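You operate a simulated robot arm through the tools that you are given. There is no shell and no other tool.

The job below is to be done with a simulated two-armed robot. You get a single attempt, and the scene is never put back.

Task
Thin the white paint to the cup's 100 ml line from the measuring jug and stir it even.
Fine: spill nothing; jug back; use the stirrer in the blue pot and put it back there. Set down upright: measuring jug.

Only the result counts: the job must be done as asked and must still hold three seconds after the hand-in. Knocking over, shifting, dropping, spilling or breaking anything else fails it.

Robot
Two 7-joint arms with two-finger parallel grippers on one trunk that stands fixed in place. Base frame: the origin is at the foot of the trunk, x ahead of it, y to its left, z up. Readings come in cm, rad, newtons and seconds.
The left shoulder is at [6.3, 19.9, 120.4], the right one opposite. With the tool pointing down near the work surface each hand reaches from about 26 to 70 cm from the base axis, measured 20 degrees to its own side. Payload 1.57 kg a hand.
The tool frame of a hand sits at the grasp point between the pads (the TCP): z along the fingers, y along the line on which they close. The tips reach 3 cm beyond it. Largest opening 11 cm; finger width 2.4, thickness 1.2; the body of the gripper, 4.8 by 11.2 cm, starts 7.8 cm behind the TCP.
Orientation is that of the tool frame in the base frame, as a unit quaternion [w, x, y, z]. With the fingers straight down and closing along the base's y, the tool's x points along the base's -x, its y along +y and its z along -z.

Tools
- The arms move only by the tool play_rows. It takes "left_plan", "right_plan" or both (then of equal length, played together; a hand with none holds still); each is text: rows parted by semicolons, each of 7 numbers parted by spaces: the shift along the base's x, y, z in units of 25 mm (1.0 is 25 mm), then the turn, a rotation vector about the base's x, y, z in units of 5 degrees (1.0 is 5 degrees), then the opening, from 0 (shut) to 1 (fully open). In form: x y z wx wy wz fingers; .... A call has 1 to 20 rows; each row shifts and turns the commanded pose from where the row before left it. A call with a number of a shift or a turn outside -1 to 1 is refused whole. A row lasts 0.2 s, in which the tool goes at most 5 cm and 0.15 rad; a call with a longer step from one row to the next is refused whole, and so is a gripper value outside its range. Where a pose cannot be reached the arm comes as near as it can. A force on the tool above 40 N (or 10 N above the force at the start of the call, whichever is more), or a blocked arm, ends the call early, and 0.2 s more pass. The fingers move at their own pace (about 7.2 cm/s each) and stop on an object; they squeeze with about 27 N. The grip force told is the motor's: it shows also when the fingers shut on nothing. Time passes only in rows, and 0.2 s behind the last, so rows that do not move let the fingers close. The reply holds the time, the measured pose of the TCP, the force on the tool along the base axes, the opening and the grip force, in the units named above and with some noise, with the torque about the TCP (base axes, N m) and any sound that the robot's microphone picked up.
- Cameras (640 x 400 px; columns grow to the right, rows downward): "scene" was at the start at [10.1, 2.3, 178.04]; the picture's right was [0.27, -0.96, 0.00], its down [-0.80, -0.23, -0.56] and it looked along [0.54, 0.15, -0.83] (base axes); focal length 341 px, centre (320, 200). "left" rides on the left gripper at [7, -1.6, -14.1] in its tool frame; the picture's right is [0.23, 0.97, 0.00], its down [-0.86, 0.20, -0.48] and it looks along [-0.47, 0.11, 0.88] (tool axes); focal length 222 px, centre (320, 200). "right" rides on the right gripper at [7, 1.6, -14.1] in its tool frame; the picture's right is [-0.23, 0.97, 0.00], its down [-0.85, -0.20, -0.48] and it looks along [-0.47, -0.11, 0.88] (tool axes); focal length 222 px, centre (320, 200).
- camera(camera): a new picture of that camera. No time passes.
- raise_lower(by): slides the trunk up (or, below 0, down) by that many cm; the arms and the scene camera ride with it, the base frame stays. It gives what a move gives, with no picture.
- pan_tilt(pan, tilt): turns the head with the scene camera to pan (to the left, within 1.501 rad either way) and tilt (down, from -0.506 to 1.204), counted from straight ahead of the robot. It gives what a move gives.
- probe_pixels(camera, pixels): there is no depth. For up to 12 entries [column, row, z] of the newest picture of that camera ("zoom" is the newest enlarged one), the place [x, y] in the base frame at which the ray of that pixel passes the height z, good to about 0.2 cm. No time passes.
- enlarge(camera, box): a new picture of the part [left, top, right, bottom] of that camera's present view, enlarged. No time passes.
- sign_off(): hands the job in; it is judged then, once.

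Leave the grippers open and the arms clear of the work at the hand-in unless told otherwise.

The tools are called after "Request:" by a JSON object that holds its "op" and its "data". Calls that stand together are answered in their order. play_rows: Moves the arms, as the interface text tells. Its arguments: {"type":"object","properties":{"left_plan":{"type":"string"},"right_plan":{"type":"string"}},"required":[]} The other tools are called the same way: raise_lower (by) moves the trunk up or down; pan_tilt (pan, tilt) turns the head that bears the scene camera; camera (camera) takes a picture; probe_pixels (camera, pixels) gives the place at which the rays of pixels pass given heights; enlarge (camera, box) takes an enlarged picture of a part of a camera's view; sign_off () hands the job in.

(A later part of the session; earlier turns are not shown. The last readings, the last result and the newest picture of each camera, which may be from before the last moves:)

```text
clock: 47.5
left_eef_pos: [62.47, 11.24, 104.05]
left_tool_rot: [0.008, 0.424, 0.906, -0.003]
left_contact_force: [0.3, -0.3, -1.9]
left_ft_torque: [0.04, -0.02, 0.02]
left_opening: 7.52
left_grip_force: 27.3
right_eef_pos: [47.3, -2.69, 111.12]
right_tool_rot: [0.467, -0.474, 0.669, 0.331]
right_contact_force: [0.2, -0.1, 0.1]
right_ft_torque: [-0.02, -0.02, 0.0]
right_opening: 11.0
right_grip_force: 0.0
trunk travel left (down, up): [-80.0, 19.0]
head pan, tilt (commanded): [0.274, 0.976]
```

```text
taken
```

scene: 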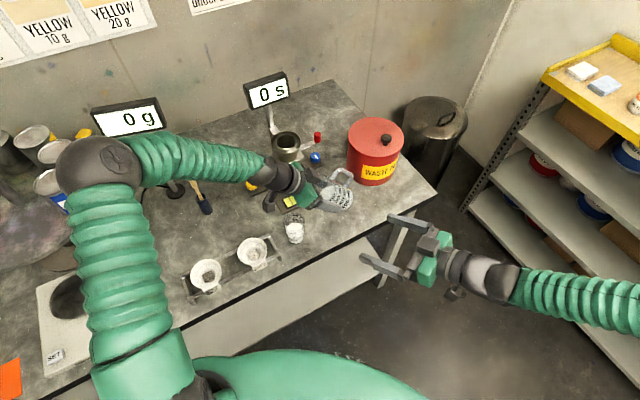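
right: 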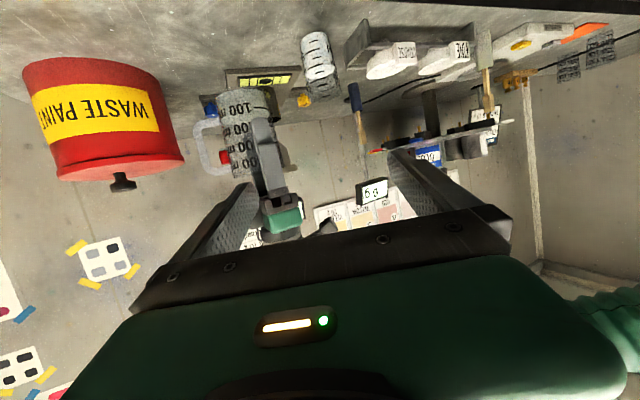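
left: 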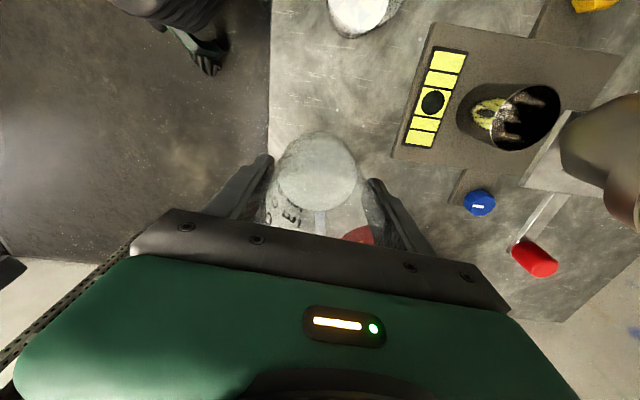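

The jug is back above its place at (62.47, 11.24), nearly upright. I'll correct the last ~1° of tilt and lower it to just above the original height.

Request:
{"op": "play_rows", "data": {"left_plan": "0 0.04 -0.4 0.15 0.13 0 0;0 0 -0.6 0 0 0 0;0 0 -0.7 0 0 0 0;0 0 -0.7 0 0 0 0;0 0 -0.5 0 0 0 0;0 0 -0.3 0 0 0 0;0 0 -0.1 0 0 0 0;0 0 0 0 0 0 0"}}

Request:
{"op": "enlarge", "data": {"camera": "right", "box": [170, 10, 300, 130]}}

Request:
{"op": "camera", "data": {"camera": "left"}}

```text
clock: 49.2
left_eef_pos: [62.45, 11.33, 95.78]
left_tool_rot: [0.001, 0.423, 0.906, 0.0]
left_contact_force: [0.3, -0.1, -2.5]
left_ft_torque: [0.02, 0.02, 0.0]
left_opening: 7.49
left_grip_force: 26.8
right_eef_pos: [47.34, -2.7, 111.13]
right_tool_rot: [0.467, -0.474, 0.669, 0.331]
right_contact_force: [-0.8, 0.4, -0.8]
right_ft_torque: [-0.02, -0.03, -0.02]
right_opening: 11.0
right_grip_force: 0.0
trunk travel left (down, up): [-80.0, 19.0]
head pan, tilt (commanded): [0.274, 0.976]
```

```text
3.33 times, centred on (235, 70) of right
```

zoom: 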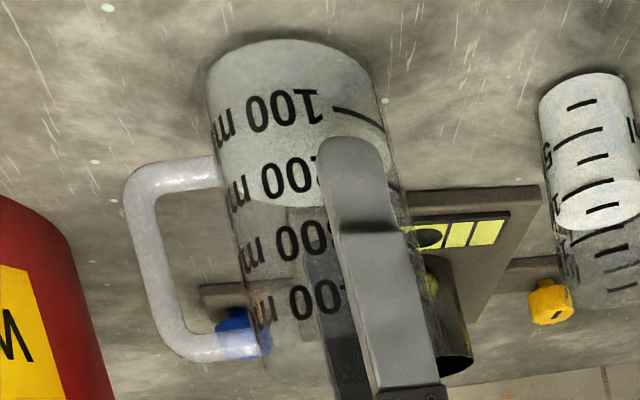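

```text
taken
```

left: 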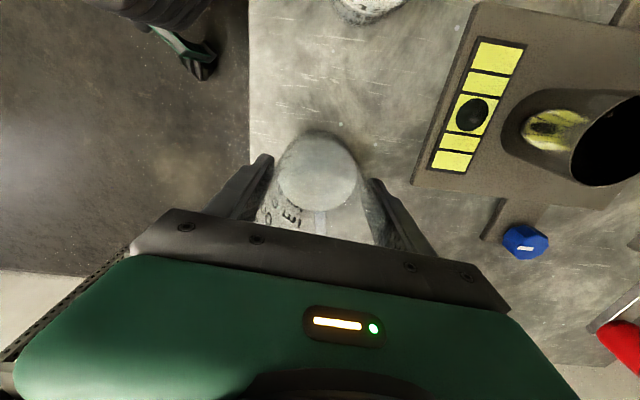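

The hand still carries the weight (−2.5 N) at z 95.78, and the jug has slid about 0.25 cm lower in the fingers. I'll lower it in 1 mm steps until the bench takes the weight.

Request:
{"op": "play_rows", "data": {"left_plan": "0 0 -0.04 0 0 0 0;0 0 0 0 0 0 0"}}

Request:
{"op": "play_rows", "data": {"left_plan": "0 0 -0.04 0 0 0 0;0 0 0 0 0 0 0"}}

```text
clock: 49.9
left_eef_pos: [62.47, 11.4, 95.78]
left_tool_rot: [0.0, 0.423, 0.906, 0.0]
left_contact_force: [-1.3, 0.2, -1.7]
left_ft_torque: [0.03, 0.02, -0.04]
left_opening: 7.5
left_grip_force: 27.1
right_eef_pos: [47.38, -2.68, 111.09]
right_tool_rot: [0.467, -0.474, 0.669, 0.331]
right_contact_force: [0.1, 0.0, -0.2]
right_ft_torque: [0.0, 0.01, 0.05]
right_opening: 10.97
right_grip_force: 0.2
trunk travel left (down, up): [-80.0, 19.0]
head pan, tilt (commanded): [0.274, 0.976]
```

```text
clock: 50.5
left_eef_pos: [62.49, 11.39, 95.8]
left_tool_rot: [0.001, 0.424, 0.906, -0.001]
left_contact_force: [0.7, -0.6, -1.4]
left_ft_torque: [0.01, 0.02, -0.02]
left_opening: 7.49
left_grip_force: 27.2
right_eef_pos: [47.27, -2.7, 111.1]
right_tool_rot: [0.468, -0.473, 0.67, 0.33]
right_contact_force: [-0.3, -0.3, 0.0]
right_ft_torque: [-0.01, 0.04, 0.0]
right_opening: 10.99
right_grip_force: 0.1
trunk travel left (down, up): [-80.0, 19.0]
head pan, tilt (commanded): [0.274, 0.976]
```

The height reads 95.8 and the load has eased to −1.4 N, so it may be touching. Two more 1 mm steps will confirm.

Request:
{"op": "play_rows", "data": {"left_plan": "0 0 -0.04 0 0 0 0;0 0 -0.04 0 0 0 0;0 0 0 0 0 0 0"}}

Request:
{"op": "enlarge", "data": {"camera": "right", "box": [170, 10, 300, 130]}}

```text
clock: 51.2
left_eef_pos: [62.45, 11.21, 95.6]
left_tool_rot: [0.001, 0.423, 0.906, 0.0]
left_contact_force: [0.1, 0.2, 5.3]
left_ft_torque: [-0.18, -0.18, -0.03]
left_opening: 7.51
left_grip_force: 26.7
right_eef_pos: [47.26, -2.71, 111.2]
right_tool_rot: [0.468, -0.474, 0.669, 0.33]
right_contact_force: [-0.2, 0.4, -0.8]
right_ft_torque: [0.01, 0.0, -0.02]
right_opening: 11.0
right_grip_force: 0.0
trunk travel left (down, up): [-80.0, 19.0]
head pan, tilt (commanded): [0.274, 0.976]
```

```text
3.33 times, centred on (235, 70) of right
```

zoom: 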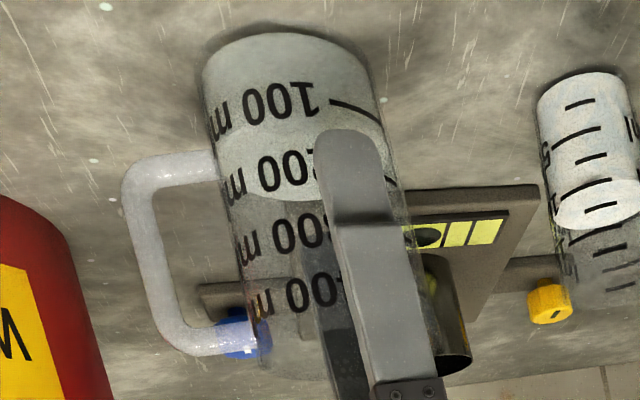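

The bench now bears it (+5.3 N). I'll ease up 1 mm and open the fingers fully.

Request:
{"op": "play_rows", "data": {"left_plan": "0 0 0.04 0 0 0 0;0 0 0.02 0 0 0 0.66;0 0 0 0 0 0 0.7;0 0 0 0 0 0 0.75;0 0 0 0 0 0 0.85;0 0 0 0 0 0 1;0 0 0 0 0 0 1"}}

Request:
{"op": "enlarge", "data": {"camera": "right", "box": [170, 10, 300, 130]}}

Request:
{"op": "camera", "data": {"camera": "left"}}

```text
clock: 52.9
left_eef_pos: [62.55, 11.5, 95.59]
left_tool_rot: [0.001, 0.423, 0.906, 0.001]
left_contact_force: [0.2, -0.6, 0.2]
left_ft_torque: [-0.02, -0.01, 0.02]
left_opening: 10.97
left_grip_force: 0.1
right_eef_pos: [47.26, -2.72, 111.13]
right_tool_rot: [0.468, -0.473, 0.67, 0.33]
right_contact_force: [-0.3, 1.2, 0.3]
right_ft_torque: [0.01, -0.01, -0.01]
right_opening: 10.98
right_grip_force: 0.1
trunk travel left (down, up): [-80.0, 19.0]
head pan, tilt (commanded): [0.274, 0.976]
```

```text
3.33 times, centred on (235, 70) of right
```

zoom: 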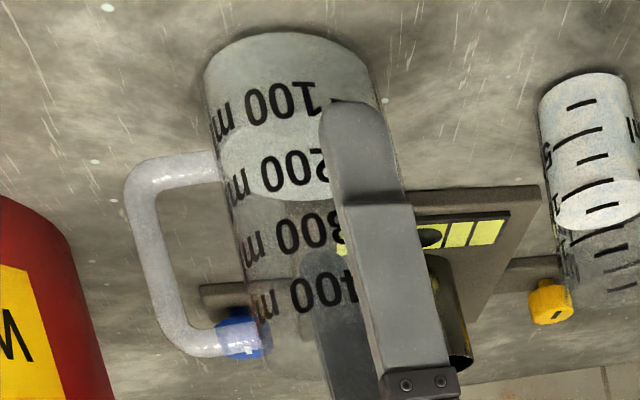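

```text
taken
```

left: 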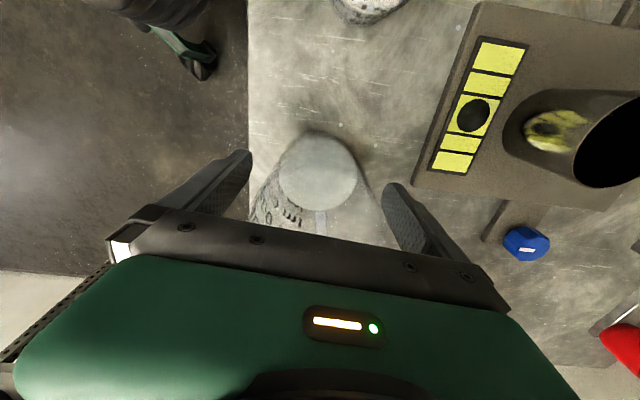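

The jug stands free and upright on its spot. I'll raise the left hand straight up, clear of it.

Request:
{"op": "play_rows", "data": {"left_plan": "0 0 0.5 0 0 0 1;0 0 0.9 0 0 0 1;0 0 0.9 0 0 0 1;0 0 0.9 0 0 0 1;0 0 0.9 0 0 0 1;0 0 0.9 0 0 0 1;0 0 0.9 0 0 0 1;0 0 0.9 0 0 0 1;0 0 0.9 0 0 0 1;0 0 0.9 0 0 0 1"}}

Request:
{"op": "camera", "data": {"camera": "left"}}

Request:
{"op": "enlarge", "data": {"camera": "right", "box": [296, 40, 340, 80]}}

Request:
{"op": "camera", "data": {"camera": "scene"}}

```text
clock: 55.0
left_eef_pos: [62.45, 11.35, 117.2]
left_tool_rot: [0.002, 0.424, 0.906, 0.0]
left_contact_force: [-0.6, -0.4, -0.2]
left_ft_torque: [0.01, -0.02, -0.02]
left_opening: 11.02
left_grip_force: 0.0
right_eef_pos: [47.34, -2.75, 111.05]
right_tool_rot: [0.468, -0.474, 0.669, 0.331]
right_contact_force: [-0.3, 0.3, 0.1]
right_ft_torque: [0.0, 0.01, 0.03]
right_opening: 11.01
right_grip_force: 0.0
trunk travel left (down, up): [-80.0, 19.0]
head pan, tilt (commanded): [0.274, 0.976]
```

```text
taken
```

left: 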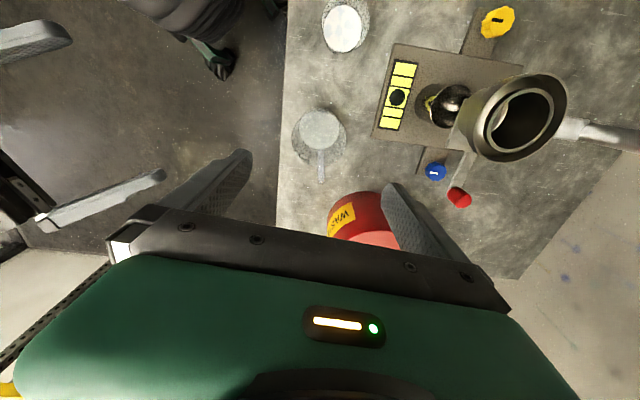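

```text
10.00 times, centred on (318, 60) of right
```

zoom: 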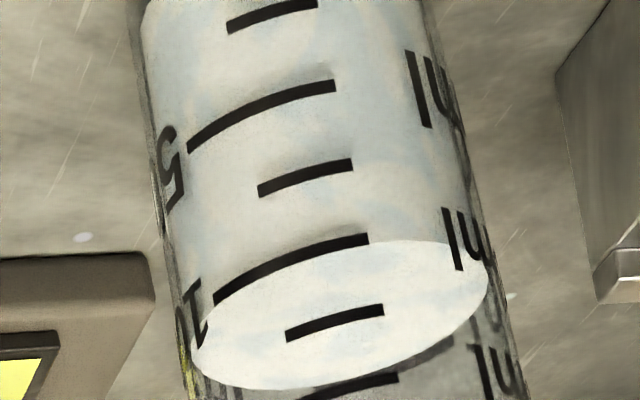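

```text
taken
```

scene: 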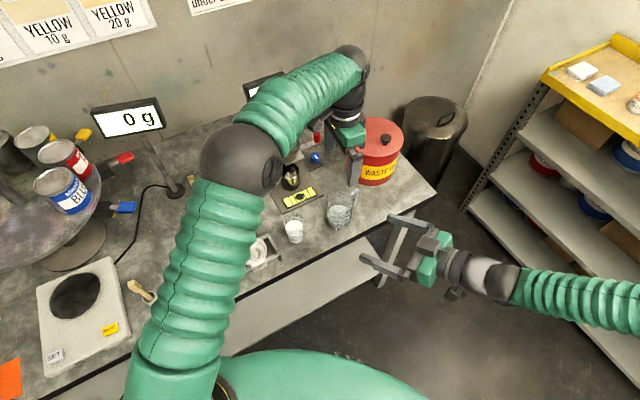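

The level still reads at the 100 ml tick. Now for the stirrer: the right view shows it in the blue pot near (355,100), and I'll enlarge it.

Request:
{"op": "enlarge", "data": {"camera": "right", "box": [325, 75, 395, 185]}}

```text
3.64 times, centred on (360, 130) of right
```

zoom: 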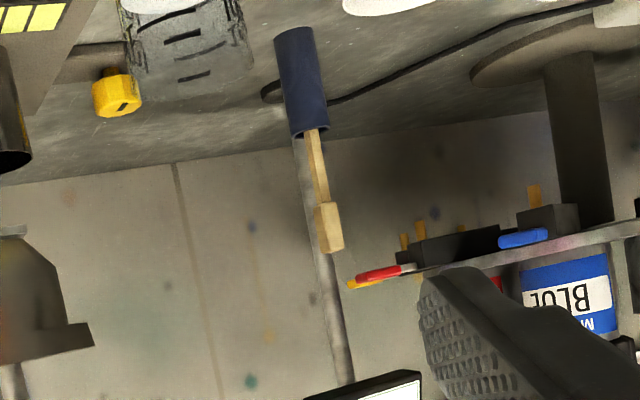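

The stirrer stands nearly upright: pot rim near (54.9, 50, 96.5) and handle top near (55.6, 50.7, 105.4), with a handle block about 3.7 cm long. I'll raise the left hand, turn it to close along y, and carry it above the pot.

Request:
{"op": "play_rows", "data": {"left_plan": "0 0 0.9 0 0 0 1;0 0 0.9 0 0 0 1;-0.05 0.4 0.9 0 0 0.5 1;-0.17 0.9 0.3 0 0 0.65 1;-0.18 0.95 0 0 0 0.65 1;-0.18 0.95 0 0 0 0.65 1;-0.18 0.95 0 0 0 0.65 1;-0.18 0.95 0 0 0 0.65 1;-0.18 0.95 0 0 0 0.65 1;-0.18 0.95 0 0 0 0.65 1;-0.18 0.95 0 0 0 0.65 1;-0.18 0.95 0 0 0 0.65 1;-0.18 0.95 0 0 0 0.65 1;-0.18 0.95 0 0 0 0.65 1;-0.18 0.95 0 0 0 0.65 1;-0.18 0.95 0 0 0 0.65 1;-0.18 0.95 0 0 0 0.65 1;-0.18 0.95 0 0 0 0.65 1;0 0 0 0 0 0 1"}}

Request:
{"op": "camera", "data": {"camera": "left"}}

Request:
{"op": "camera", "data": {"camera": "scene"}}

```text
clock: 59.0
left_eef_pos: [55.65, 48.13, 124.67]
left_tool_rot: [0.001, -0.011, 1.0, 0.0]
left_contact_force: [0.9, -1.2, -0.3]
left_ft_torque: [-0.04, -0.01, 0.02]
left_opening: 10.99
left_grip_force: 0.0
right_eef_pos: [47.42, -2.51, 111.11]
right_tool_rot: [0.467, -0.474, 0.67, 0.329]
right_contact_force: [0.4, -0.1, -0.5]
right_ft_torque: [-0.03, 0.01, 0.03]
right_opening: 10.98
right_grip_force: 0.1
trunk travel left (down, up): [-80.0, 19.0]
head pan, tilt (commanded): [0.274, 0.976]
```

```text
taken
```

left: 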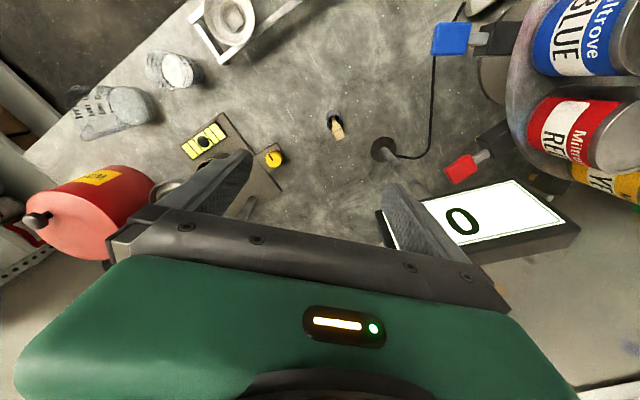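

```text
taken
```

scene: 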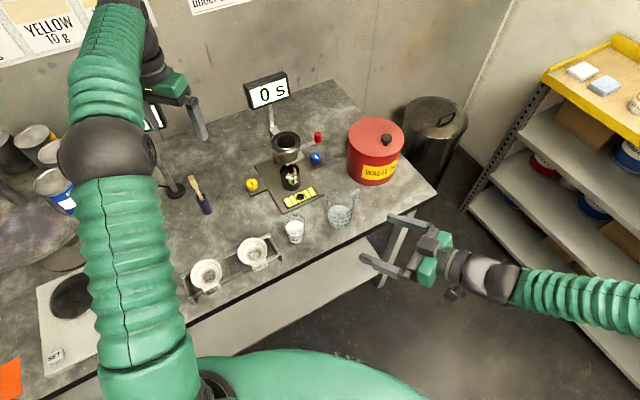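

The stirrer handle shows in the left view at about (337,126), and the "0 g" display is more than 10 cm beyond the fingers. I'll enlarge to get the handle's position and face direction.

Request:
{"op": "enlarge", "data": {"camera": "left", "box": [305, 95, 370, 155]}}

Request:
{"op": "enlarge", "data": {"camera": "scene", "box": [175, 165, 230, 220]}}

```text
6.67 times, centred on (338, 125) of left
```

zoom: 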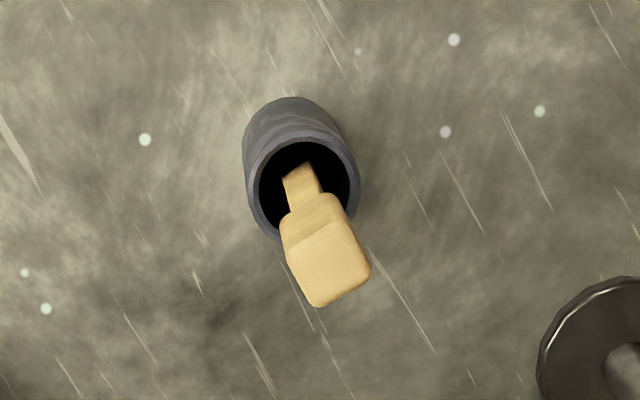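

```text
7.27 times, centred on (202, 192) of scene
```

zoom: 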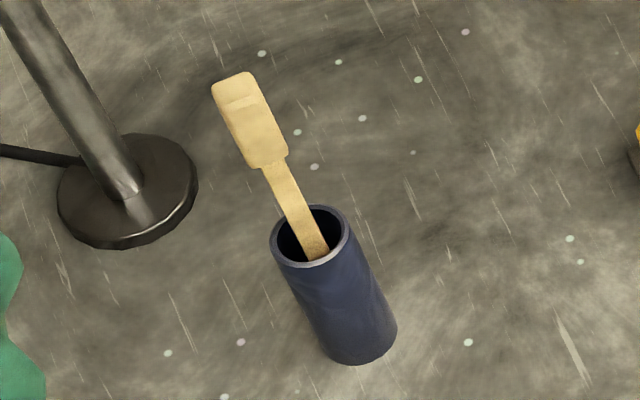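

The handle is about 1.7 × 1.1 cm in section, its thin side along azimuth ~50°, centred near (54.8, 50.85). I'll yaw the left hand −40° to close across the thin side and centre over it.

Request:
{"op": "play_rows", "data": {"left_plan": "-0.04 0.14 0 0 0 -1 1;-0.04 0.14 0 0 0 -1 1;-0.04 0.14 0 0 0 -1 1;-0.04 0.14 0 0 0 -1 1;-0.04 0.14 0 0 0 -1 1;-0.04 0.14 -0.2 0 0 -1 1;-0.04 0.14 -0.5 0 0 -1 0.8;-0.04 0.14 -0.8 0 0 -1 0.7;0 0 -0.8 0 0 0 0.6;0 0 0 0 0 0 0.6"}}

Request:
{"op": "camera", "data": {"camera": "left"}}

Request:
{"op": "enlarge", "data": {"camera": "left", "box": [285, 85, 375, 165]}}

Request:
{"op": "enlarge", "data": {"camera": "right", "box": [325, 75, 395, 185]}}

```text
clock: 61.2
left_eef_pos: [54.9, 50.94, 118.73]
left_tool_rot: [0.002, 0.333, 0.943, -0.001]
left_contact_force: [0.2, -0.1, -0.2]
left_ft_torque: [0.02, 0.0, -0.02]
left_opening: 6.61
left_grip_force: 0.1
right_eef_pos: [47.26, -2.46, 111.16]
right_tool_rot: [0.468, -0.473, 0.669, 0.33]
right_contact_force: [0.5, -0.4, -0.8]
right_ft_torque: [-0.02, 0.0, 0.01]
right_opening: 11.01
right_grip_force: 0.1
trunk travel left (down, up): [-80.0, 19.0]
head pan, tilt (commanded): [0.274, 0.976]
```

```text
taken
```

left: 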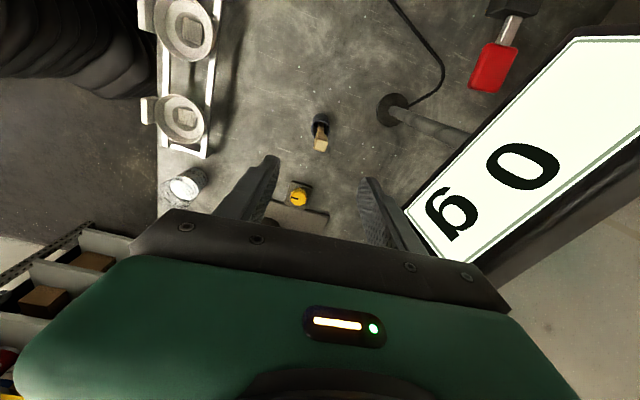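

```text
5.00 times, centred on (330, 125) of left
```

zoom: 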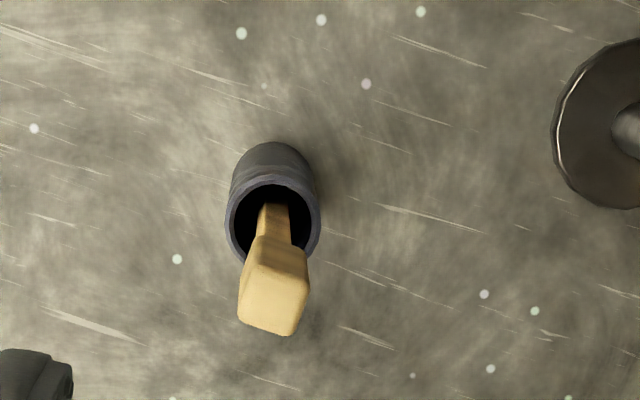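

```text
3.64 times, centred on (360, 130) of right
```

zoom: 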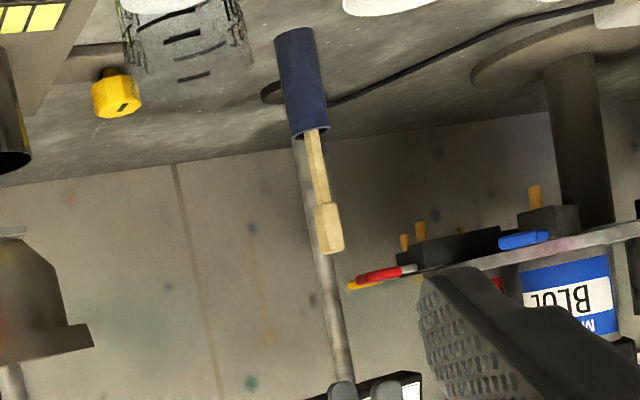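

The display's lower corner works out at (59.3, 56.1, 118.5), only about 1.2 cm beyond the end of the gripper body in this yaw. I'll raise the hand and turn it +90° so the body's long side points away from the display, closing across the handle's 1.7 cm width instead.

Request:
{"op": "play_rows", "data": {"left_plan": "-0.1 -0.1 0.8 0 0 0 0.6;-0.1 -0.1 0.8 0 0 0 0.6;-0.1 -0.1 0.9 0 0 0.5 0.6;0 0 0.5 0 0 1 0.6;0 0 0 0 0 1 0.6;0 0 0 0 0 1 0.6;0 0 0 0 0 1 0.6;0 0 0 0 0 1 0.6;0 0 0 0 0 1 0.6;0 0 0 0 0 1 0.6;0 0 0 0 0 1 0.6;0 0 0 0 0 1 0.6;0 0 0 0 0 1 0.6;0 0 0 0 0 1 0.6;0 0 0 0 0 1 0.6;0 0 0 0 0 1 0.6;0 0 0 0 0 1 0.6;0 0 0 0 0 1 0.6;0 0 0 0 0 1 0.6;0 0 0 0 0 1 0.6"}}

Request:
{"op": "camera", "data": {"camera": "left"}}

Request:
{"op": "camera", "data": {"camera": "scene"}}

```text
clock: 65.5
left_eef_pos: [54.02, 50.13, 126.4]
left_tool_rot: [0.0, -0.412, 0.911, 0.002]
left_contact_force: [0.1, 0.0, 0.9]
left_ft_torque: [-0.01, 0.01, 0.03]
left_opening: 6.57
left_grip_force: 0.1
right_eef_pos: [47.34, -2.6, 111.07]
right_tool_rot: [0.467, -0.474, 0.669, 0.331]
right_contact_force: [0.1, -0.9, 0.4]
right_ft_torque: [-0.01, 0.01, 0.01]
right_opening: 11.0
right_grip_force: 0.1
trunk travel left (down, up): [-80.0, 19.0]
head pan, tilt (commanded): [0.274, 0.976]
```

```text
taken
```

left: 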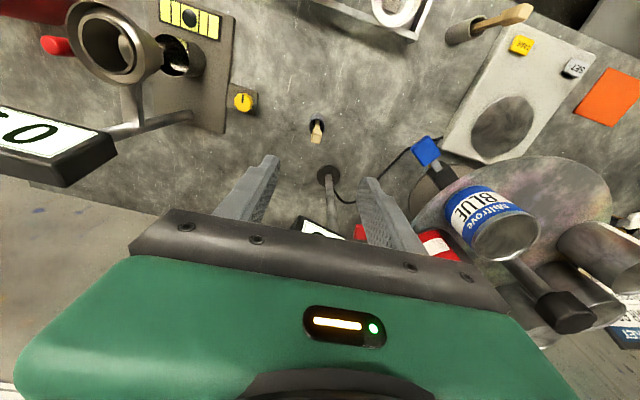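

```text
taken
```

scene: 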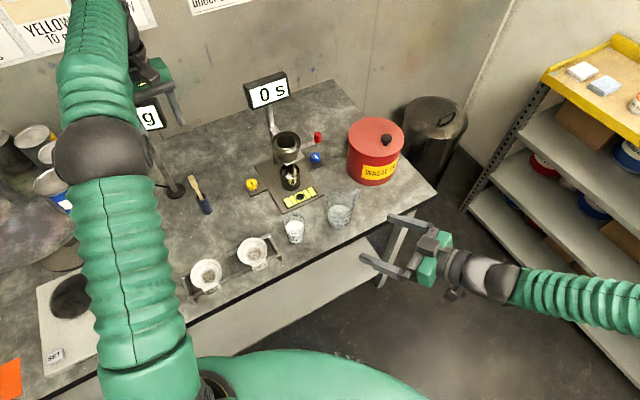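

The yaw is now good: closing along azimuth 139°, with the display off the body's flat side. The handle shows near (317,131), almost under the grasp point. I'll enlarge to centre it.

Request:
{"op": "enlarge", "data": {"camera": "left", "box": [290, 100, 350, 160]}}

```text
6.67 times, centred on (320, 130) of left
```

zoom: 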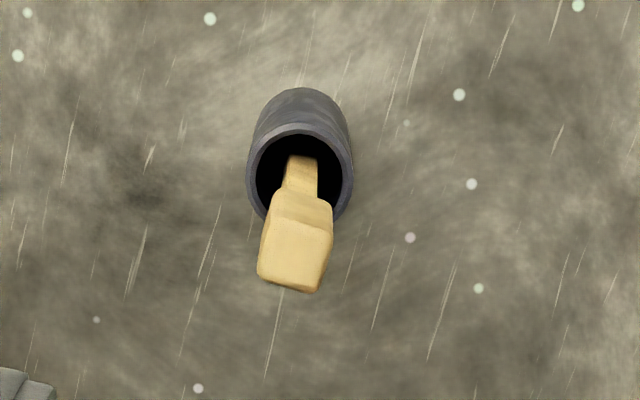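

I'll probe the handle top, the neck and the pot's rim centre.

Request:
{"op": "probe_pixels", "data": {"camera": "zoom", "pixels": [[296, 255, 105.4], [302, 193, 101.7], [301, 165, 97], [299, 182, 96.5], [299, 182, 98]]}}

Request:
{"op": "probe_pixels", "data": {"camera": "left", "pixels": [[319.6, 132, 105.4], [319.6, 130, 103.5]]}}

```text
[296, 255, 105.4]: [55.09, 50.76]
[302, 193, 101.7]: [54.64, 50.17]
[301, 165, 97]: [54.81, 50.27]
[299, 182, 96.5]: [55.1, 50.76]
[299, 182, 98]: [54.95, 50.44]
```

```text
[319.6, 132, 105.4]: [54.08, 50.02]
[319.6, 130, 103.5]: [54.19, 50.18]
```

The handle's axis is at about (55.0, 50.65). I'll shift there and go down to z≈109, keeping the fingers 6.6 cm apart.

Request:
{"op": "play_rows", "data": {"left_plan": "0.19 0.11 -0.3 0 0 0 0.6;0.19 0.11 -0.6 0 0 0 0.6;0 0 -0.8 0 0 0 0.6;0 0 -0.9 0 0 0 0.6;0 0 -0.9 0 0 0 0.6;0 0 -0.9 0 0 0 0.6;0 0 -0.9 0 0 0 0.6;0 0 -0.9 0 0 0 0.6;0 0 -0.7 0 0 0 0.6;0 0 0 0 0 0 0.6"}}

Request:
{"op": "camera", "data": {"camera": "left"}}

Request:
{"op": "enlarge", "data": {"camera": "right", "box": [325, 75, 395, 185]}}

Request:
{"op": "enlarge", "data": {"camera": "scene", "box": [120, 90, 260, 230]}}

```text
clock: 67.7
left_eef_pos: [55.06, 50.8, 109.01]
left_tool_rot: [0.0, -0.41, 0.912, 0.001]
left_contact_force: [0.6, 1.0, 0.4]
left_ft_torque: [0.0, -0.01, -0.03]
left_opening: 6.62
left_grip_force: 0.0
right_eef_pos: [47.27, -2.41, 111.11]
right_tool_rot: [0.467, -0.474, 0.67, 0.33]
right_contact_force: [-0.3, -0.1, -0.7]
right_ft_torque: [-0.05, 0.04, -0.01]
right_opening: 10.99
right_grip_force: 0.0
trunk travel left (down, up): [-80.0, 19.0]
head pan, tilt (commanded): [0.274, 0.976]
```

```text
taken
```

left: 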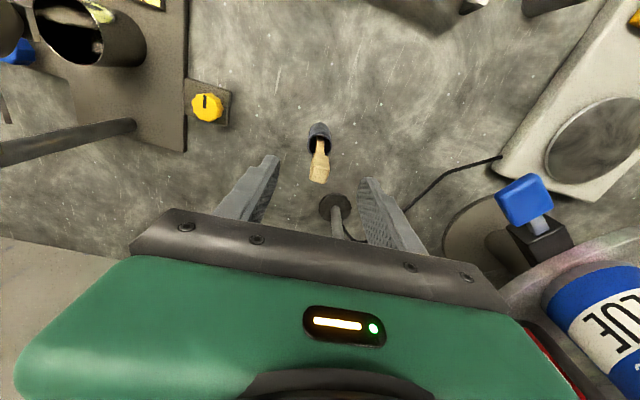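

```text
3.64 times, centred on (360, 130) of right
```

zoom: 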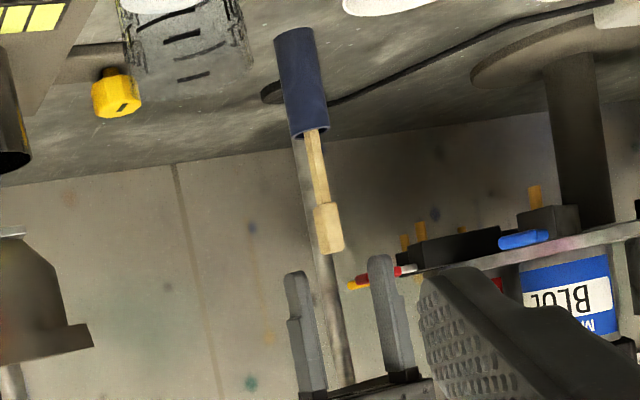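

```text
2.86 times, centred on (190, 160) of scene
```

zoom: 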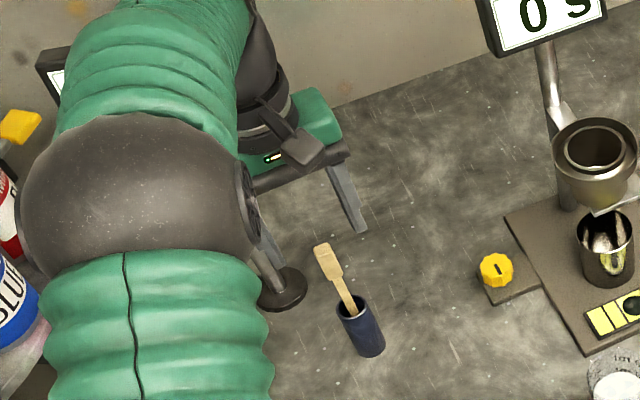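

The fingers straddle the handle. I'll take one closer look from the left camera before the last descent.

Request:
{"op": "enlarge", "data": {"camera": "left", "box": [270, 110, 370, 210]}}

```text
4.00 times, centred on (320, 160) of left
```

zoom: 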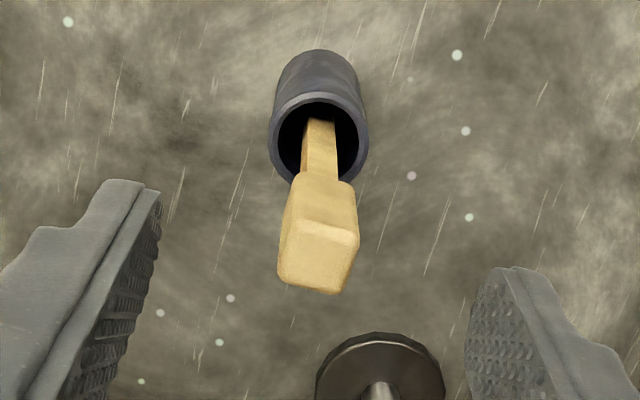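

The handle is well centred. I'll descend to z≈103.2, then close the fingers.

Request:
{"op": "play_rows", "data": {"left_plan": "0 0 -0.7 0 0 0 0.6;0 0 -0.7 0 0 0 0.6;0 0 -0.7 0 0 0 0.6;0 0 -0.22 0 0 0 0.6;0 0 0 0 0 0 0.5;0 0 0 0 0 0 0.3;0 0 0 0 0 0 0.2;0 0 0 0 0 0 0;0 0 0 0 0 0 0;0 0 0 0 0 0 0"}}

Request:
{"op": "enlarge", "data": {"camera": "left", "box": [270, 110, 370, 210]}}

Request:
{"op": "enlarge", "data": {"camera": "right", "box": [325, 75, 395, 185]}}

```text
clock: 69.8
left_eef_pos: [55.04, 50.71, 103.25]
left_tool_rot: [0.0, -0.412, 0.911, 0.002]
left_contact_force: [-0.7, 0.0, 0.1]
left_ft_torque: [0.03, -0.01, 0.01]
left_opening: 1.47
left_grip_force: 26.5
right_eef_pos: [47.39, -2.5, 111.22]
right_tool_rot: [0.467, -0.474, 0.669, 0.331]
right_contact_force: [-0.2, -0.7, 0.0]
right_ft_torque: [0.0, 0.0, 0.0]
right_opening: 10.99
right_grip_force: 0.0
trunk travel left (down, up): [-80.0, 19.0]
head pan, tilt (commanded): [0.274, 0.976]
```

```text
4.00 times, centred on (320, 160) of left
```

zoom: 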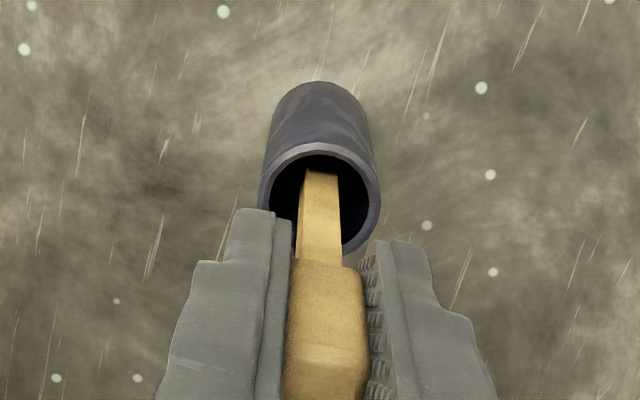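

```text
3.64 times, centred on (360, 130) of right
```

zoom: 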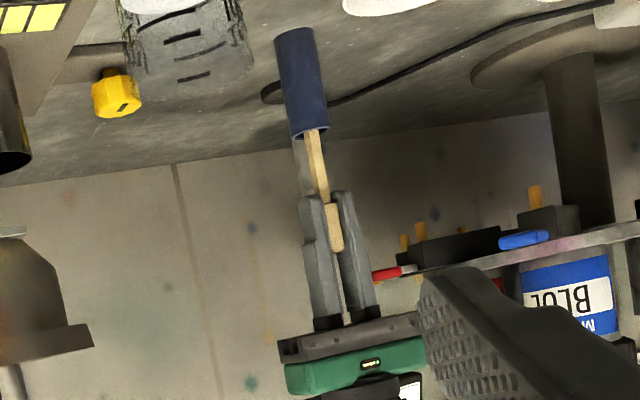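

The handle is gripped at 1.47 cm. I'll lift slowly straight up out of the pot, first 3 cm, to see that the pot stays.

Request:
{"op": "play_rows", "data": {"left_plan": "0 0 0.2 0 0 0 0;0 0 0.3 0 0 0 0;0 0 0.4 0 0 0 0;0 0 0.4 0 0 0 0;0 0 0 0 0 0 0"}}

Request:
{"op": "enlarge", "data": {"camera": "left", "box": [270, 110, 370, 210]}}

Request:
{"op": "enlarge", "data": {"camera": "right", "box": [325, 75, 395, 185]}}

```text
clock: 71.0
left_eef_pos: [55.1, 50.66, 106.6]
left_tool_rot: [0.001, -0.411, 0.912, 0.001]
left_contact_force: [-0.8, 1.4, 0.0]
left_ft_torque: [0.0, -0.01, 0.03]
left_opening: 1.48
left_grip_force: 26.6
right_eef_pos: [47.32, -2.48, 111.07]
right_tool_rot: [0.467, -0.474, 0.669, 0.33]
right_contact_force: [-0.1, -0.8, 1.4]
right_ft_torque: [-0.02, 0.0, -0.01]
right_opening: 10.99
right_grip_force: 0.0
trunk travel left (down, up): [-80.0, 19.0]
head pan, tilt (commanded): [0.274, 0.976]
```

```text
4.00 times, centred on (320, 160) of left
```

zoom: 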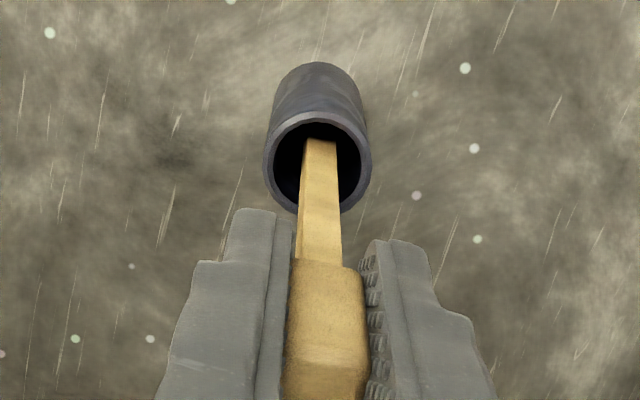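

```text
3.64 times, centred on (360, 130) of right
```

zoom: 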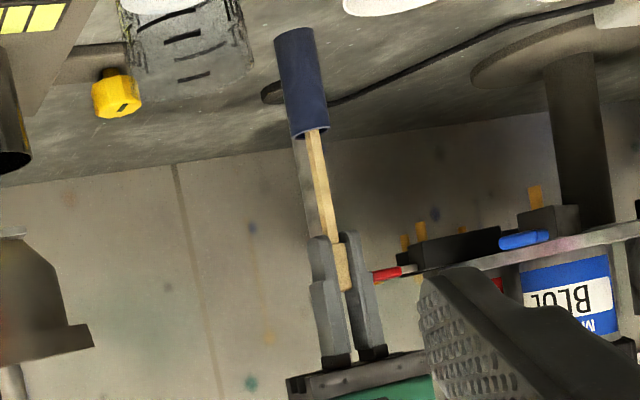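

The pot stays put and the stick slides out. I'll continue up another 11 cm.

Request:
{"op": "play_rows", "data": {"left_plan": "0 0 0.5 0 0 0 0;0 0 0.6 0 0 0 0;0 0 0.7 0 0 0 0;0 0 0.7 0 0 0 0;0 0 0.7 0 0 0 0;0 0 0.7 0 0 0 0;0 0 0.5 0 0 0 0;0 0 0 0 0 0 0"}}

Request:
{"op": "enlarge", "data": {"camera": "left", "box": [260, 60, 380, 210]}}

Request:
{"op": "enlarge", "data": {"camera": "right", "box": [325, 75, 395, 185]}}

```text
clock: 72.8
left_eef_pos: [55.0, 50.73, 117.45]
left_tool_rot: [0.0, -0.413, 0.911, 0.002]
left_contact_force: [0.1, -0.4, 1.1]
left_ft_torque: [-0.01, 0.02, 0.02]
left_opening: 1.49
left_grip_force: 27.2
right_eef_pos: [47.22, -2.66, 111.05]
right_tool_rot: [0.467, -0.474, 0.67, 0.33]
right_contact_force: [-0.7, -0.5, -0.2]
right_ft_torque: [-0.02, -0.02, 0.02]
right_opening: 10.99
right_grip_force: 0.0
trunk travel left (down, up): [-80.0, 19.0]
head pan, tilt (commanded): [0.274, 0.976]
```

```text
2.67 times, centred on (320, 135) of left
```

zoom: 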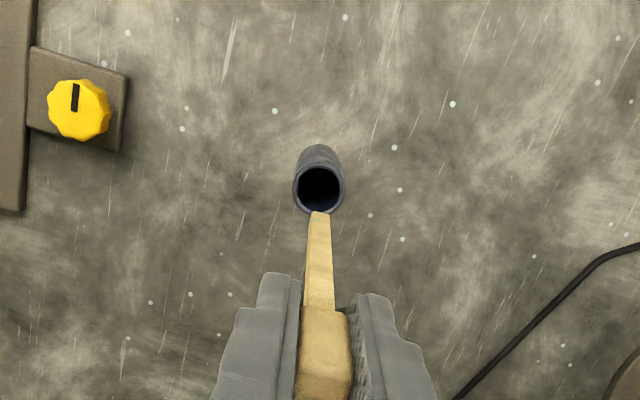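

```text
3.64 times, centred on (360, 130) of right
```

zoom: 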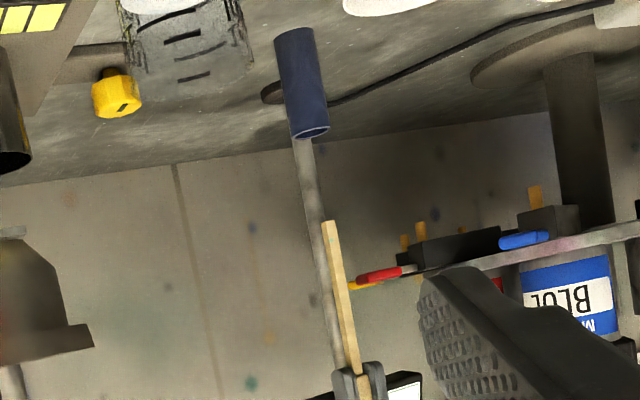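

The stirrer is out: a straight stick reaching about 14.4 cm below the grasp point, almost vertical. I'll carry it level to above the cup at z 117.5, with the stick tip about 5 cm above the cup rim.

Request:
{"op": "play_rows", "data": {"left_plan": "-0.03 -0.5 0 0 0 0 0;-0.04 -0.9 0 0 0 0 0;-0.04 -0.95 0 0 0 0 0;-0.04 -0.95 0 0 0 0 0;-0.04 -0.95 0 0 0 0 0;-0.04 -0.95 0 0 0 0 0;-0.04 -0.95 0 0 0 0 0;-0.04 -0.95 0 0 0 0 0;-0.04 -0.95 0 0 0 0 0;-0.04 -0.95 0 0 0 0 0;-0.04 -0.95 0 0 0 0 0;-0.03 -0.9 0 0 0 0 0;0 -0.5 0 0 0 0 0;0 0 0 0 0 0 0"}}

Request:
{"op": "camera", "data": {"camera": "left"}}

Request:
{"op": "enlarge", "data": {"camera": "left", "box": [260, 60, 380, 210]}}

Request:
{"op": "enlarge", "data": {"camera": "right", "box": [260, 20, 400, 180]}}

Request:
{"op": "enlarge", "data": {"camera": "scene", "box": [230, 140, 370, 260]}}

```text
clock: 75.8
left_eef_pos: [53.84, 22.37, 117.46]
left_tool_rot: [0.001, -0.412, 0.911, 0.001]
left_contact_force: [-0.3, 0.0, -0.2]
left_ft_torque: [0.01, 0.0, 0.01]
left_opening: 1.48
left_grip_force: 27.1
right_eef_pos: [47.38, -2.77, 111.21]
right_tool_rot: [0.467, -0.473, 0.67, 0.331]
right_contact_force: [-0.2, -0.3, -0.2]
right_ft_torque: [0.01, -0.02, -0.01]
right_opening: 11.01
right_grip_force: 0.0
trunk travel left (down, up): [-80.0, 19.0]
head pan, tilt (commanded): [0.274, 0.976]
```

```text
taken
```

left: 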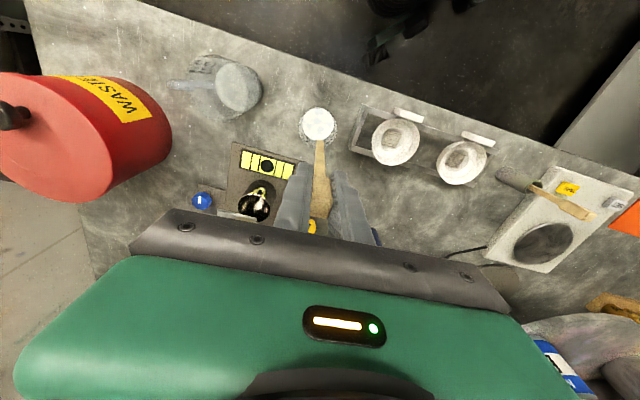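

```text
2.67 times, centred on (320, 135) of left
```

zoom: 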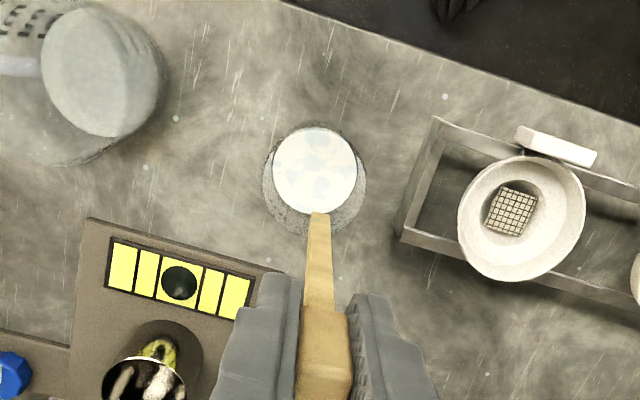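

```text
2.50 times, centred on (330, 100) of right
```

zoom: 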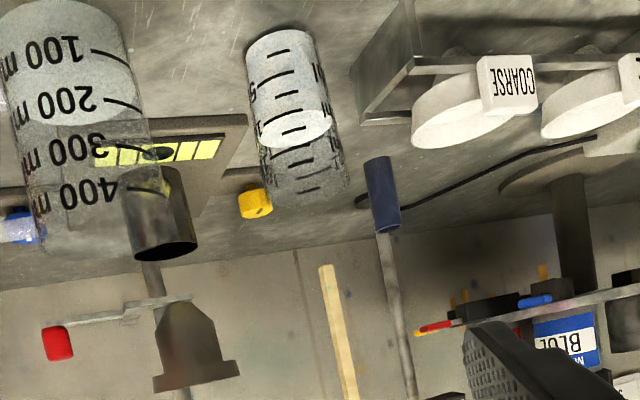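

```text
3.33 times, centred on (300, 200) of scene
```

zoom: 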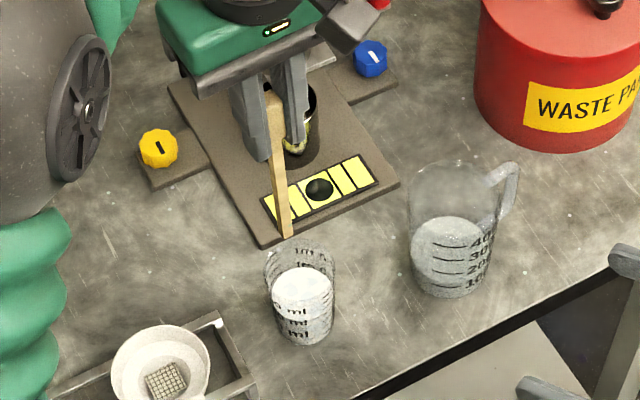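

The tip shows in the left view at (319.6,139.9), and the cup rim is centred at about (317.8,127.5) with the paint centred at (318.1,123.8). I'll probe these to align.

Request:
{"op": "probe_pixels", "data": {"camera": "left", "pixels": [[319.6, 139.9, 103.1], [319.6, 139.9, 102.5], [319.6, 139.9, 104], [317.75, 127.5, 97.5], [318.1, 123.75, 93.4], [319.6, 144.2, 103.1]]}}

Request:
{"op": "probe_pixels", "data": {"camera": "scene", "pixels": [[296.4, 210.8, 103.1], [296.4, 210.8, 102.5], [296.4, 210.8, 104], [300.2, 226.3, 93.4]]}}

Request:
{"op": "probe_pixels", "data": {"camera": "right", "pixels": [[329.8, 126.4, 103.1], [329.8, 126.4, 104], [329.8, 126.4, 102.5], [316.8, 71, 93.4]]}}

```text
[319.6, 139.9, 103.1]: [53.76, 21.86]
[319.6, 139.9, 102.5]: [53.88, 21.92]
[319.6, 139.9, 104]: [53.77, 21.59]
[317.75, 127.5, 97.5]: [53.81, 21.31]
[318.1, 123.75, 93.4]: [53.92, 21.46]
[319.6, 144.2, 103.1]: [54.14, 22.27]
```

```text
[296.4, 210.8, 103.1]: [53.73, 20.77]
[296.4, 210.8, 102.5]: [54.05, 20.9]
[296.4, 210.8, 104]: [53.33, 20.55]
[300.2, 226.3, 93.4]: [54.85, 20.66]
```

```text
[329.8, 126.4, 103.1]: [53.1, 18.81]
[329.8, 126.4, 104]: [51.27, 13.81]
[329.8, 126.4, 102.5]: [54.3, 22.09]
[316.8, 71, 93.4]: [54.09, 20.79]
```

I misread the scene tip column; it's (290.4,210.8). I'll probe again with the right pixels.

Request:
{"op": "probe_pixels", "data": {"camera": "scene", "pixels": [[290.4, 210.8, 102.5], [290.4, 210.8, 103.1], [294.6, 227, 93.4], [294.6, 227, 93.0]]}}

Request:
{"op": "enlarge", "data": {"camera": "scene", "box": [270, 190, 320, 250]}}

```text
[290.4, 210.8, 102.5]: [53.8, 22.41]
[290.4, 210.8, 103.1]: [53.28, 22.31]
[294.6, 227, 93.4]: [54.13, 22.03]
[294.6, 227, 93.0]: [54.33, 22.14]
```

```text
6.67 times, centred on (295, 220) of scene
```

zoom: 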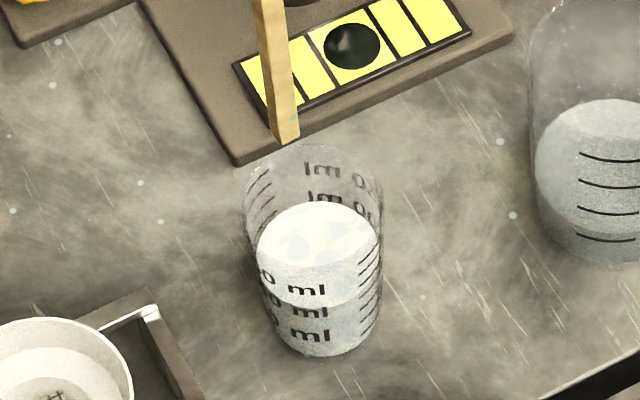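

The tip needs a shift of about (+0.15, −0.45) cm to be over the cup centre. I'll shift and lower so the tip enters the cup mouth to z≈95, just above the paint, then check.

Request:
{"op": "play_rows", "data": {"left_plan": "0.06 -0.18 0 0 0 0 0;0 0 -0.4 0 0 0 0;0 0 -0.6 0 0 0 0;0 0 -0.6 0 0 0 0;0 0 -0.6 0 0 0 0;0 0 -0.5 0 0 0 0;0 0 -0.3 0 0 0 0;0 0 0 0 0 0 0"}}

Request:
{"op": "enlarge", "data": {"camera": "scene", "box": [270, 190, 320, 250]}}

Request:
{"op": "enlarge", "data": {"camera": "left", "box": [270, 80, 370, 200]}}

Request:
{"op": "enlarge", "data": {"camera": "right", "box": [285, 20, 360, 110]}}

```text
clock: 77.7
left_eef_pos: [53.96, 21.7, 110.19]
left_tool_rot: [0.002, -0.412, 0.911, 0.002]
left_contact_force: [0.2, -0.1, 0.3]
left_ft_torque: [0.0, -0.01, 0.02]
left_opening: 1.46
left_grip_force: 26.6
right_eef_pos: [47.18, -2.59, 111.08]
right_tool_rot: [0.467, -0.473, 0.67, 0.33]
right_contact_force: [0.1, 0.1, -0.4]
right_ft_torque: [0.02, -0.01, -0.01]
right_opening: 11.02
right_grip_force: 0.0
trunk travel left (down, up): [-80.0, 19.0]
head pan, tilt (commanded): [0.274, 0.976]
```

```text
6.67 times, centred on (295, 220) of scene
```

zoom: 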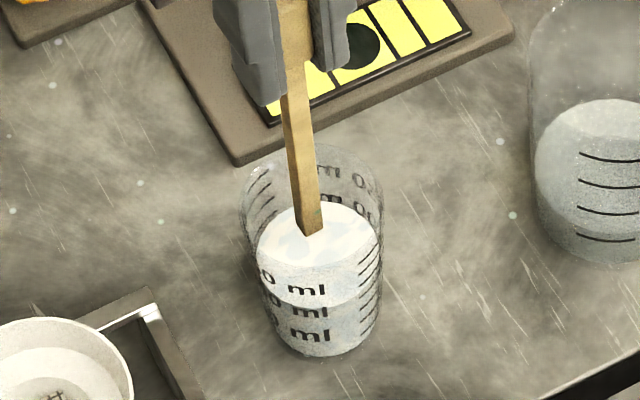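

```text
3.33 times, centred on (320, 140) of left
```

zoom: 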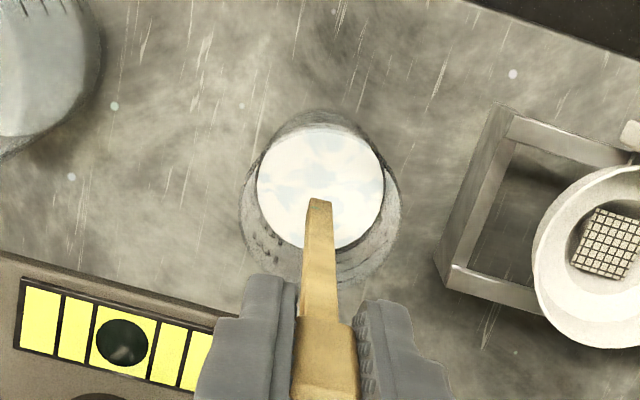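

```text
4.44 times, centred on (322, 65) of right
```

zoom: 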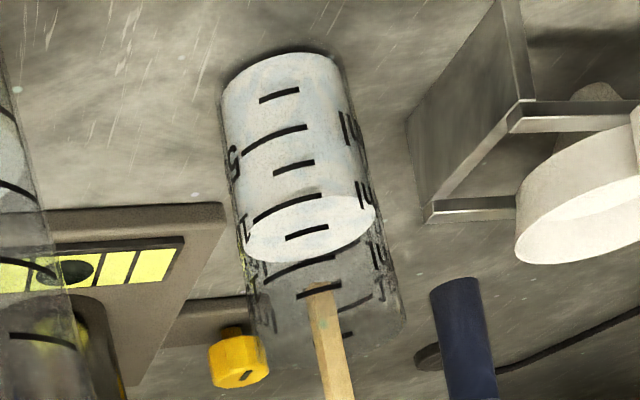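

The tip is centred in the cup mouth above the paint. I'll lower to a tip height of about 90.5, roughly 1.3 cm off the cup floor, watching the force.

Request:
{"op": "play_rows", "data": {"left_plan": "-0.03 -0.02 -0.3 0 0 0 0;0 0 -0.4 0 0 0 0;0 0 -0.4 0 0 0 0;0 0 -0.4 0 0 0 0;0 0 -0.4 0 0 0 0;0 0 0 0 0 0 0"}}

Request:
{"op": "enlarge", "data": {"camera": "right", "box": [285, 20, 360, 110]}}

Request:
{"op": "enlarge", "data": {"camera": "scene", "box": [270, 190, 320, 250]}}

```text
clock: 79.0
left_eef_pos: [53.9, 21.72, 105.28]
left_tool_rot: [0.001, -0.412, 0.911, 0.002]
left_contact_force: [0.1, -0.3, 0.6]
left_ft_torque: [-0.02, 0.0, 0.01]
left_opening: 1.49
left_grip_force: 26.3
right_eef_pos: [47.27, -2.69, 111.17]
right_tool_rot: [0.468, -0.473, 0.67, 0.33]
right_contact_force: [-0.6, -0.7, 0.9]
right_ft_torque: [-0.01, 0.0, -0.01]
right_opening: 11.02
right_grip_force: 0.1
trunk travel left (down, up): [-80.0, 19.0]
head pan, tilt (commanded): [0.274, 0.976]
```

```text
4.44 times, centred on (322, 65) of right
```

zoom: 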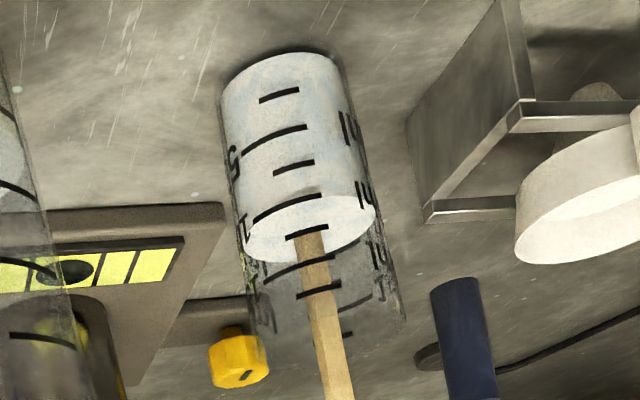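

```text
6.67 times, centred on (295, 220) of scene
```

zoom: 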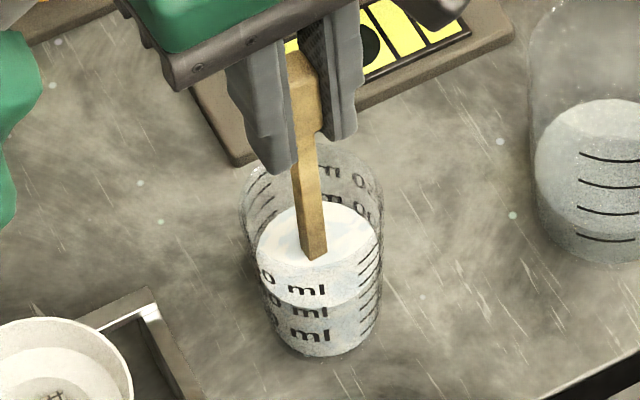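

The stick stands in the middle of the paint with no contact force. I'll stir: circles of 1.0 cm radius, two turns, then back to the centre.

Request:
{"op": "play_rows", "data": {"left_plan": "0.4 0 0 0 0 0 0;-0.117 0.283 0 0 0 0 0;-0.283 0.117 0 0 0 0 0;-0.283 -0.117 0 0 0 0 0;-0.117 -0.283 0 0 0 0 0;0.117 -0.283 0 0 0 0 0;0.283 -0.117 0 0 0 0 0;0.283 0.117 0 0 0 0 0;0.117 0.283 0 0 0 0 0;-0.117 0.283 0 0 0 0 0;-0.283 0.117 0 0 0 0 0;-0.283 -0.117 0 0 0 0 0;-0.117 -0.283 0 0 0 0 0;0.117 -0.283 0 0 0 0 0;0.283 -0.117 0 0 0 0 0;0.283 0.117 0 0 0 0 0;0.117 0.283 0 0 0 0 0;-0.4 0 0 0 0 0 0"}}

Request:
{"op": "enlarge", "data": {"camera": "right", "box": [285, 20, 360, 110]}}

Request:
{"op": "enlarge", "data": {"camera": "scene", "box": [270, 190, 320, 250]}}

```text
clock: 82.8
left_eef_pos: [53.82, 21.71, 105.35]
left_tool_rot: [0.001, -0.412, 0.911, 0.002]
left_contact_force: [0.2, 0.0, 0.7]
left_ft_torque: [-0.01, -0.01, 0.02]
left_opening: 1.45
left_grip_force: 26.5
right_eef_pos: [47.22, -2.66, 111.11]
right_tool_rot: [0.467, -0.474, 0.669, 0.33]
right_contact_force: [0.4, 0.4, -0.9]
right_ft_torque: [-0.01, 0.02, 0.0]
right_opening: 10.99
right_grip_force: 0.1
trunk travel left (down, up): [-80.0, 19.0]
head pan, tilt (commanded): [0.274, 0.976]
```

```text
4.44 times, centred on (322, 65) of right
```

zoom: 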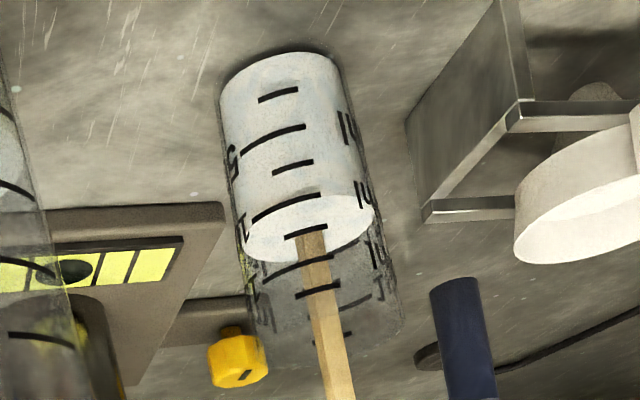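

```text
6.67 times, centred on (295, 220) of scene
```

zoom: 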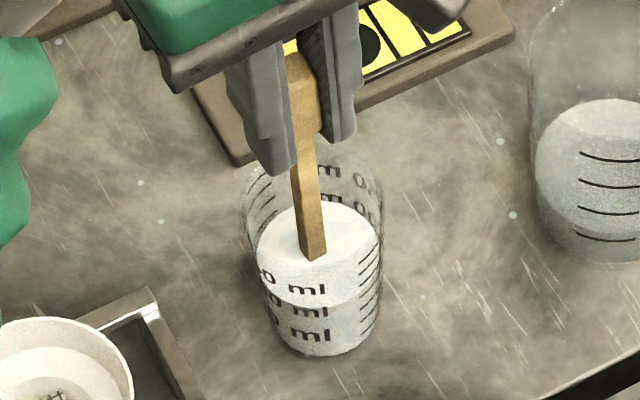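

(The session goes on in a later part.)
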